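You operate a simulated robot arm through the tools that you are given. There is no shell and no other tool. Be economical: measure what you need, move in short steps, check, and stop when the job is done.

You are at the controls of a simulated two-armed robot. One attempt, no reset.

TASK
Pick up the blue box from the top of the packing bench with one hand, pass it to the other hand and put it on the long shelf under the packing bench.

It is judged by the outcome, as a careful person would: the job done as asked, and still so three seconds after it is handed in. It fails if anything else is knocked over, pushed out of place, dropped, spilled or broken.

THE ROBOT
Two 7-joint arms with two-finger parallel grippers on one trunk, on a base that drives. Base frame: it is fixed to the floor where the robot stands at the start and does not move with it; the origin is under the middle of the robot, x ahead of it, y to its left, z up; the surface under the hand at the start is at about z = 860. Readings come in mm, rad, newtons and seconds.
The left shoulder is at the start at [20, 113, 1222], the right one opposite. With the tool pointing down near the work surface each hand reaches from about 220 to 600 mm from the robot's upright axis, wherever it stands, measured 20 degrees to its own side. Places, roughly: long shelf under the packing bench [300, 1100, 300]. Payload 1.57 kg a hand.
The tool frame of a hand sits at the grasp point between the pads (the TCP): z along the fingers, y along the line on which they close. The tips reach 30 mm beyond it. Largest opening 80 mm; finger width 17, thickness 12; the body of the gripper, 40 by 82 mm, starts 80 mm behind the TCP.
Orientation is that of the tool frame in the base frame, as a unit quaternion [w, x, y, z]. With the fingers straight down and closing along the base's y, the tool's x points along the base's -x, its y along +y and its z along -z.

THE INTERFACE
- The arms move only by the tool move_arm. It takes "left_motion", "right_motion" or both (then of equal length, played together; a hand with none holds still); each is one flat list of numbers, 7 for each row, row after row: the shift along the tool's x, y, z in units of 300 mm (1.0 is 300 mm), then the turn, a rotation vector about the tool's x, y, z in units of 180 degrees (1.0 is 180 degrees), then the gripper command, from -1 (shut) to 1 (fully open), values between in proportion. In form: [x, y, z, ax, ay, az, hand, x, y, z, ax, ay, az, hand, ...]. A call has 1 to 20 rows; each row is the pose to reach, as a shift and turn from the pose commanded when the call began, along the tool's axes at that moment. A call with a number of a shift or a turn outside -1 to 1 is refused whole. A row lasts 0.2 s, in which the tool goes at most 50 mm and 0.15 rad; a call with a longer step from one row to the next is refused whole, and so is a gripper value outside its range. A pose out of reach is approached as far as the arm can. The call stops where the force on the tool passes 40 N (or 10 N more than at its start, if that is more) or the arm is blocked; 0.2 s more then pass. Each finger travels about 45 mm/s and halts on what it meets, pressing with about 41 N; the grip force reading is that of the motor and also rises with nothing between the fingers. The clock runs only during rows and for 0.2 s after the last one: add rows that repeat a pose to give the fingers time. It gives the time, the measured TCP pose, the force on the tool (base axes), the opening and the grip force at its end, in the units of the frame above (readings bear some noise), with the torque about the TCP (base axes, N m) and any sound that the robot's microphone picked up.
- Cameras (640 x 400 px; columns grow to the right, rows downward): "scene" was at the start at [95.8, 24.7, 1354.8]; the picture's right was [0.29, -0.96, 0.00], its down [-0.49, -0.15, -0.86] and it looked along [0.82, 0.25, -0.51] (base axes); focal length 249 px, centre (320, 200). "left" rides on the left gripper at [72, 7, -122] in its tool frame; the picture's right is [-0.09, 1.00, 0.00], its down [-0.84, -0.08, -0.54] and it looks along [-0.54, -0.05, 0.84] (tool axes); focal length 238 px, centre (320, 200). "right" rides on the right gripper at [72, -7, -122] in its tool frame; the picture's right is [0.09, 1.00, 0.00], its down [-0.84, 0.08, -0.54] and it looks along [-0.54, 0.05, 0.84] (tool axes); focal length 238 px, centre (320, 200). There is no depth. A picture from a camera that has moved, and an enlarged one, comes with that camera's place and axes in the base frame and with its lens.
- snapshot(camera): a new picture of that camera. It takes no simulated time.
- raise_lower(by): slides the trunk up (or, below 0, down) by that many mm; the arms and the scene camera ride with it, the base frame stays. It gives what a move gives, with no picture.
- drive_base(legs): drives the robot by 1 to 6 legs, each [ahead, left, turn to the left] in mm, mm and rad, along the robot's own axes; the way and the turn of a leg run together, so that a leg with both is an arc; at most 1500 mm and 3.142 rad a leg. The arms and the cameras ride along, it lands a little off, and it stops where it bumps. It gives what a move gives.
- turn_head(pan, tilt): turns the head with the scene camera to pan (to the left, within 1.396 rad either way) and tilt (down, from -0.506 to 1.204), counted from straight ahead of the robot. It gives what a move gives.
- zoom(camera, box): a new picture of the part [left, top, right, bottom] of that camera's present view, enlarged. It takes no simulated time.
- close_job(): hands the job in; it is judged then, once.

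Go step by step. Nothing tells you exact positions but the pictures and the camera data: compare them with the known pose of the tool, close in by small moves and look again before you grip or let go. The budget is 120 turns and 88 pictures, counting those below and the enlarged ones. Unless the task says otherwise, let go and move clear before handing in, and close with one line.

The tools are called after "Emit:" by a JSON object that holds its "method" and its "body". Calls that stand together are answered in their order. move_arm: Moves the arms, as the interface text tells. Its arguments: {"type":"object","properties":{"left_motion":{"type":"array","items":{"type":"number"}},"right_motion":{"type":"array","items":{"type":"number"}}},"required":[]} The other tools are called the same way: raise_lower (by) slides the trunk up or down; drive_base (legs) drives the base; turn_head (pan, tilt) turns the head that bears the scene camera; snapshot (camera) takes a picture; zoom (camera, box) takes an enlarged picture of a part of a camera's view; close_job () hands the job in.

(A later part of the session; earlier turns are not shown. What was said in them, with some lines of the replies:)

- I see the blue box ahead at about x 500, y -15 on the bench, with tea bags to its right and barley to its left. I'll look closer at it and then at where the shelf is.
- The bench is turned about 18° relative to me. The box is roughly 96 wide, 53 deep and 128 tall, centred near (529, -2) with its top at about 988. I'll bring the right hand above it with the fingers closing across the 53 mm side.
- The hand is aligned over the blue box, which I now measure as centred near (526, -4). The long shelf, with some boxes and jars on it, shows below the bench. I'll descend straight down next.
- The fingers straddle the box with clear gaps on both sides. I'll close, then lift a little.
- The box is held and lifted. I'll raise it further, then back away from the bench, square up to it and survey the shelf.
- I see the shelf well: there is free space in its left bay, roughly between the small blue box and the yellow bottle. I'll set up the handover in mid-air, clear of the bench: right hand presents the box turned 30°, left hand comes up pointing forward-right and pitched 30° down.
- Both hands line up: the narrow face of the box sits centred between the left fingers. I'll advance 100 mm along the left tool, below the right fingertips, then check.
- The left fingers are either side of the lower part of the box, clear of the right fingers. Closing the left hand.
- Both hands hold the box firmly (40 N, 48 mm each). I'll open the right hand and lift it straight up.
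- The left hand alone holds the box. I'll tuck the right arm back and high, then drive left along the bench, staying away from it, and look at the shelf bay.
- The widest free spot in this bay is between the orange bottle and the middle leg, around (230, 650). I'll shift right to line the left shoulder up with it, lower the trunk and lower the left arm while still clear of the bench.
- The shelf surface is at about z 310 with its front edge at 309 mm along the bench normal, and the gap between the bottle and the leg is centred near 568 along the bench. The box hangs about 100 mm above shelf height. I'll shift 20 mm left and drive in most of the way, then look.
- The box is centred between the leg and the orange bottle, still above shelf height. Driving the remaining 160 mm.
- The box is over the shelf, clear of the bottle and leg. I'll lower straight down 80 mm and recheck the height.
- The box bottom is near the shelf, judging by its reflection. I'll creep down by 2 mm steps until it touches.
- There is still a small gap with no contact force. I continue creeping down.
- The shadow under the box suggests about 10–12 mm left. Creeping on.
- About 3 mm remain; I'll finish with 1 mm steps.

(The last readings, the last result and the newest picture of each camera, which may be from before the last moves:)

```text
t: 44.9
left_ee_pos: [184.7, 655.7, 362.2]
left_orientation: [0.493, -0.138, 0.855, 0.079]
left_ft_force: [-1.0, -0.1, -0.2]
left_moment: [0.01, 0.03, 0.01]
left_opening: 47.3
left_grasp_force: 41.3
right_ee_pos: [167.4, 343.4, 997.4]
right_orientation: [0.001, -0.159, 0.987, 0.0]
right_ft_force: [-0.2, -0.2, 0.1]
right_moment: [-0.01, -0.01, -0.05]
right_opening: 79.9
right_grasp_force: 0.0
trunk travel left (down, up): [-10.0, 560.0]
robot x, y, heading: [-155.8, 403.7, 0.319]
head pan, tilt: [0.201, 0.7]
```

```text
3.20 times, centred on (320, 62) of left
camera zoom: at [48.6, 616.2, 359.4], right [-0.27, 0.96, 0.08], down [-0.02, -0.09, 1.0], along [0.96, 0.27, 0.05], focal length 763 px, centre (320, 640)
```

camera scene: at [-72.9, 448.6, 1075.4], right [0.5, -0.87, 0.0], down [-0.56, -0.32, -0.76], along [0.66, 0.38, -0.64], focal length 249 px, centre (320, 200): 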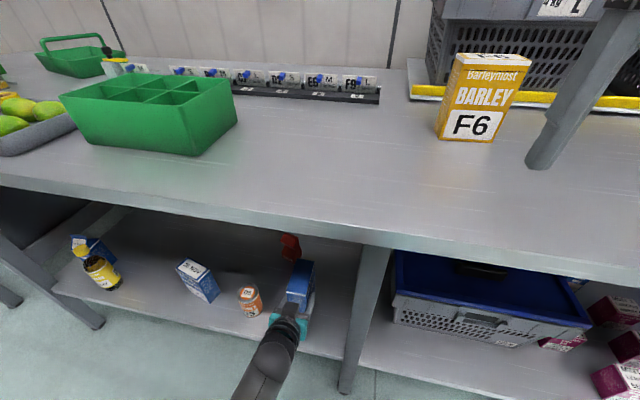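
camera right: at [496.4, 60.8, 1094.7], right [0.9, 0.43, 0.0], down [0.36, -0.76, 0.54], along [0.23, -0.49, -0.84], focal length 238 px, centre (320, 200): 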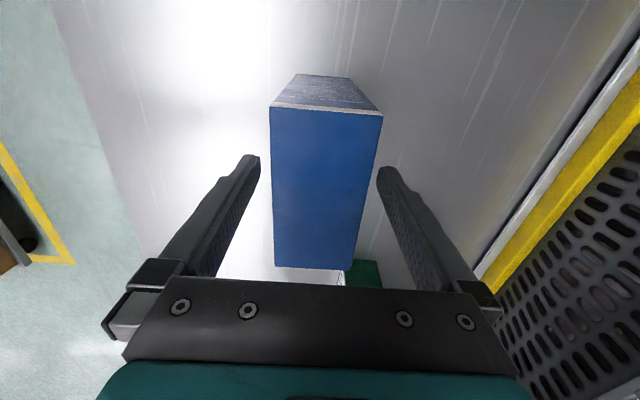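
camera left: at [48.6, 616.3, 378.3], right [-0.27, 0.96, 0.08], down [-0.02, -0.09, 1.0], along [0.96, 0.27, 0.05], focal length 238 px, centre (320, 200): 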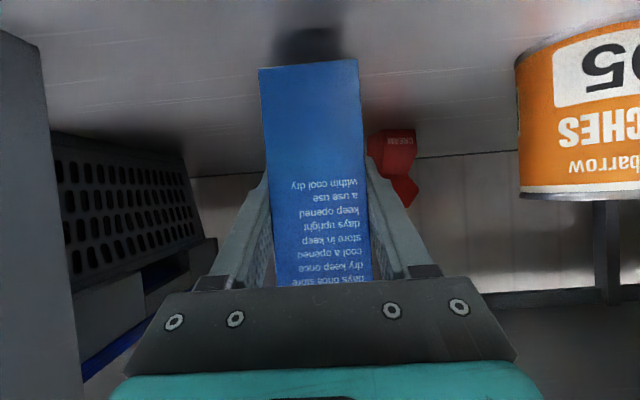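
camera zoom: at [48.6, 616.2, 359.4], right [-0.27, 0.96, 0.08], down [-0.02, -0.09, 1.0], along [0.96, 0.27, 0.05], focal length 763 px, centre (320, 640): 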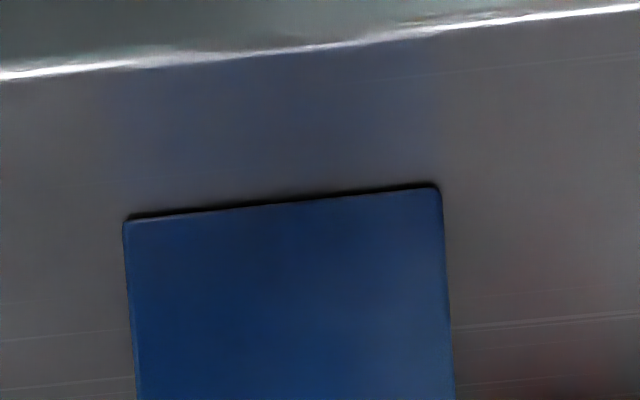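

Less than 1 mm remains. One more 1 mm step, and I'll check for contact.

Emit:
{"method": "move_arm", "body": {"left_motion": [0.0029, 0, 0.0017, 0, 0, 0, -1, 0.0029, 0, 0.0017, 0, 0, 0, -1]}}

Emit:
{"method": "zoom", "body": {"camera": "left", "box": [220, 0, 420, 125]}}

```text
t: 45.5
left_ee_pos: [184.5, 655.8, 360.0]
left_orientation: [0.494, -0.137, 0.855, 0.079]
left_ft_force: [-1.3, -0.4, 2.5]
left_moment: [-0.1, 0.23, 0.01]
left_opening: 47.5
left_grasp_force: 41.1
right_ee_pos: [169.5, 343.7, 996.5]
right_orientation: [0.0, -0.158, 0.987, 0.0]
right_ft_force: [-0.4, -0.2, -0.1]
right_moment: [0.01, -0.03, 0.02]
right_opening: 80.2
right_grasp_force: 0.0
trunk travel left (down, up): [-10.0, 560.0]
robot x, y, heading: [-155.1, 404.1, 0.323]
head pan, tilt: [0.201, 0.7]
```

```text
3.20 times, centred on (320, 62) of left
camera zoom: at [48.7, 616.5, 358.6], right [-0.27, 0.96, 0.08], down [-0.02, -0.09, 1.0], along [0.96, 0.27, 0.05], focal length 763 px, centre (320, 640)
```

zoom: 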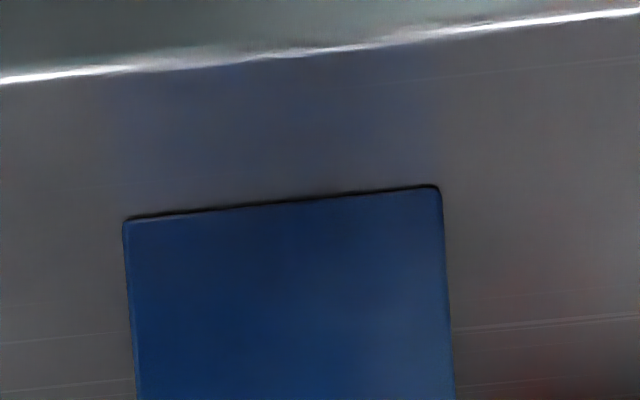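

The box now touches the shelf (2.5 N upward). I'll open the left hand and back straight out along the tool axis.

Emit:
{"method": "move_arm", "body": {"left_motion": [0, 0, 0, 0, 0, 0, 1, 0, 0, 0, 0, 0, 0, 1, 0, 0, 0, 0, 0, 0, 1, 0, 0, 0, 0, 0, 0, 1, 0, 0, 0, 0, 0, 0, 1, 0, 0, -0.07, 0, 0, 0, 1, 0, 0, -0.15, 0, 0, 0, 1, 0, 0, -0.25, 0, 0, 0, 1, 0, 0, -0.35, 0, 0, 0, 1]}}

Emit:
{"method": "snapshot", "body": {"camera": "left"}}

```text
t: 47.5
left_ee_pos: [102.5, 630.5, 417.4]
left_orientation: [0.5, -0.134, 0.852, 0.083]
left_ft_force: [22.4, 20.8, -7.5]
left_moment: [0.78, -1.64, -1.96]
left_opening: 79.9
left_grasp_force: 0.0
right_ee_pos: [170.2, 344.1, 997.6]
right_orientation: [0.0, -0.158, 0.987, 0.0]
right_ft_force: [0.6, 0.5, 0.0]
right_moment: [0.0, -0.03, 0.03]
right_opening: 79.9
right_grasp_force: 0.0
trunk travel left (down, up): [-10.0, 560.0]
robot x, y, heading: [-152.2, 406.8, 0.317]
head pan, tilt: [0.201, 0.7]
```

```text
55 pictures are left
camera left: at [-32.8, 591.8, 413.4], right [-0.27, 0.96, 0.09], down [-0.04, -0.1, 0.99], along [0.96, 0.26, 0.06], focal length 238 px, centre (320, 200)
```

left: 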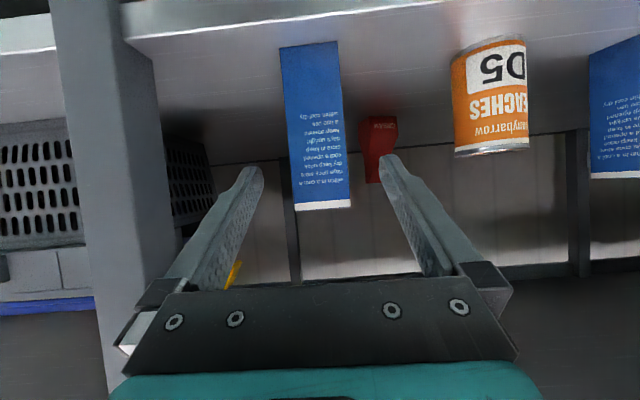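

The box stands upright on its own, but the hand reports a 22 N push, probably the wrist against my own body. I'll ease forward 20 mm (still short of or straddling the box), then drive back instead.

Emit:
{"method": "move_arm", "body": {"left_motion": [0, 0, 0.03, 0, 0, 0, 1, 0, 0, 0.07, 0, 0, 0, 1, 0, 0, 0.07, 0, 0, 0, 1]}}

Emit:
{"method": "snapshot", "body": {"camera": "left"}}

Emit:
{"method": "snapshot", "body": {"camera": "scene"}}

```text
t: 48.3
left_ee_pos: [113.8, 631.7, 401.3]
left_orientation: [0.492, -0.139, 0.856, 0.078]
left_ft_force: [-0.5, 0.7, 0.0]
left_moment: [-0.01, 0.01, 0.02]
left_opening: 79.9
left_grasp_force: 0.1
right_ee_pos: [169.0, 343.2, 998.3]
right_orientation: [0.001, -0.159, 0.987, 0.0]
right_ft_force: [-0.2, -0.4, -0.1]
right_moment: [-0.03, -0.02, 0.02]
right_opening: 79.8
right_grasp_force: 0.0
trunk travel left (down, up): [-10.0, 560.0]
robot x, y, heading: [-155.6, 404.2, 0.322]
head pan, tilt: [0.201, 0.7]
```

```text
54 pictures are left
camera left: at [-21.7, 592.0, 399.6], right [-0.27, 0.96, 0.08], down [-0.02, -0.09, 1.0], along [0.96, 0.27, 0.04], focal length 238 px, centre (320, 200)
```

left: 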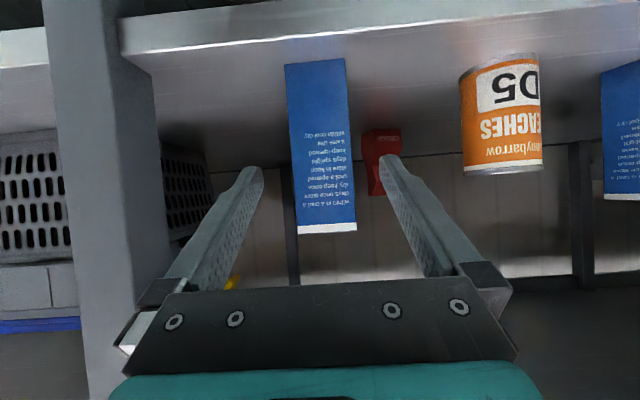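

```text
53 pictures are left
camera scene: at [-72.9, 448.6, 1075.3], right [0.5, -0.87, 0.0], down [-0.56, -0.32, -0.76], along [0.66, 0.38, -0.64], focal length 249 px, centre (320, 200)
```

scene: 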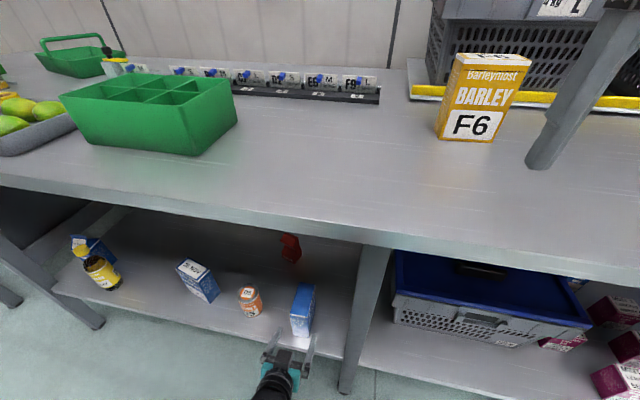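

The force is gone and the box stands upright on the shelf with nothing else disturbed. I'll drive straight back to get clear and take a last look.

Emit:
{"method": "drive_base", "body": {"legs": [[-400, 0, 0]]}}

Emit:
{"method": "snapshot", "body": {"camera": "scene"}}

Emit:
{"method": "snapshot", "body": {"camera": "left"}}

```text
t: 50.8
left_ee_pos: [-265.0, 505.8, 403.6]
left_orientation: [0.493, -0.138, 0.856, 0.079]
left_ft_force: [0.6, -0.1, -0.2]
left_moment: [-0.02, -0.01, 0.0]
left_opening: 80.1
left_grasp_force: 0.0
right_ee_pos: [-210.7, 217.3, 997.1]
right_orientation: [0.0, -0.159, 0.987, 0.0]
right_ft_force: [0.6, 0.1, -0.5]
right_moment: [-0.02, -0.02, -0.02]
right_opening: 80.1
right_grasp_force: 0.1
trunk travel left (down, up): [-10.0, 560.0]
robot x, y, heading: [-538.0, 276.9, 0.318]
head pan, tilt: [0.201, 0.7]
```

```text
52 pictures are left
camera scene: at [-453.0, 322.7, 1075.4], right [0.5, -0.87, 0.0], down [-0.56, -0.32, -0.76], along [0.66, 0.38, -0.64], focal length 249 px, centre (320, 200)
```

scene: 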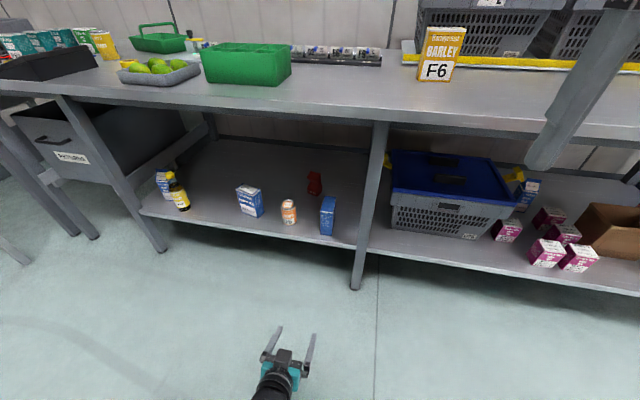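

```text
51 pictures are left
camera left: at [-400.7, 467.4, 400.4], right [-0.27, 0.96, 0.08], down [-0.02, -0.09, 1.0], along [0.96, 0.27, 0.05], focal length 238 px, centre (320, 200)
```

left: 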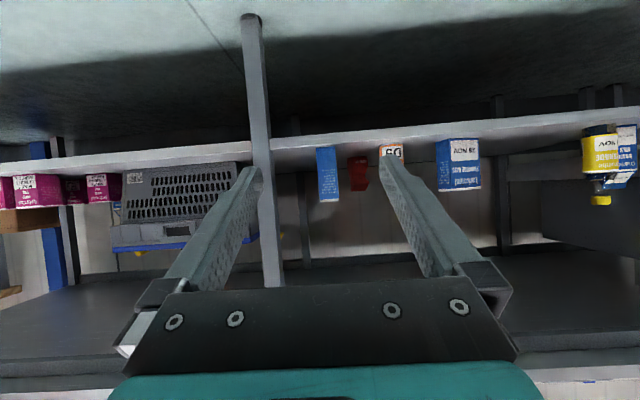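

The blue box stands upright on the long shelf, the other items are where they were, and both hands are empty and clear, so I'm handing in.

Emit:
{"method": "close_job", "body": {}}

```text
The job is handed in.
```

The blue box was picked up with the right hand, passed to the left, and now stands upright on the long shelf under the packing bench. In the last pictures nothing else had moved, and both hands were empty and clear.
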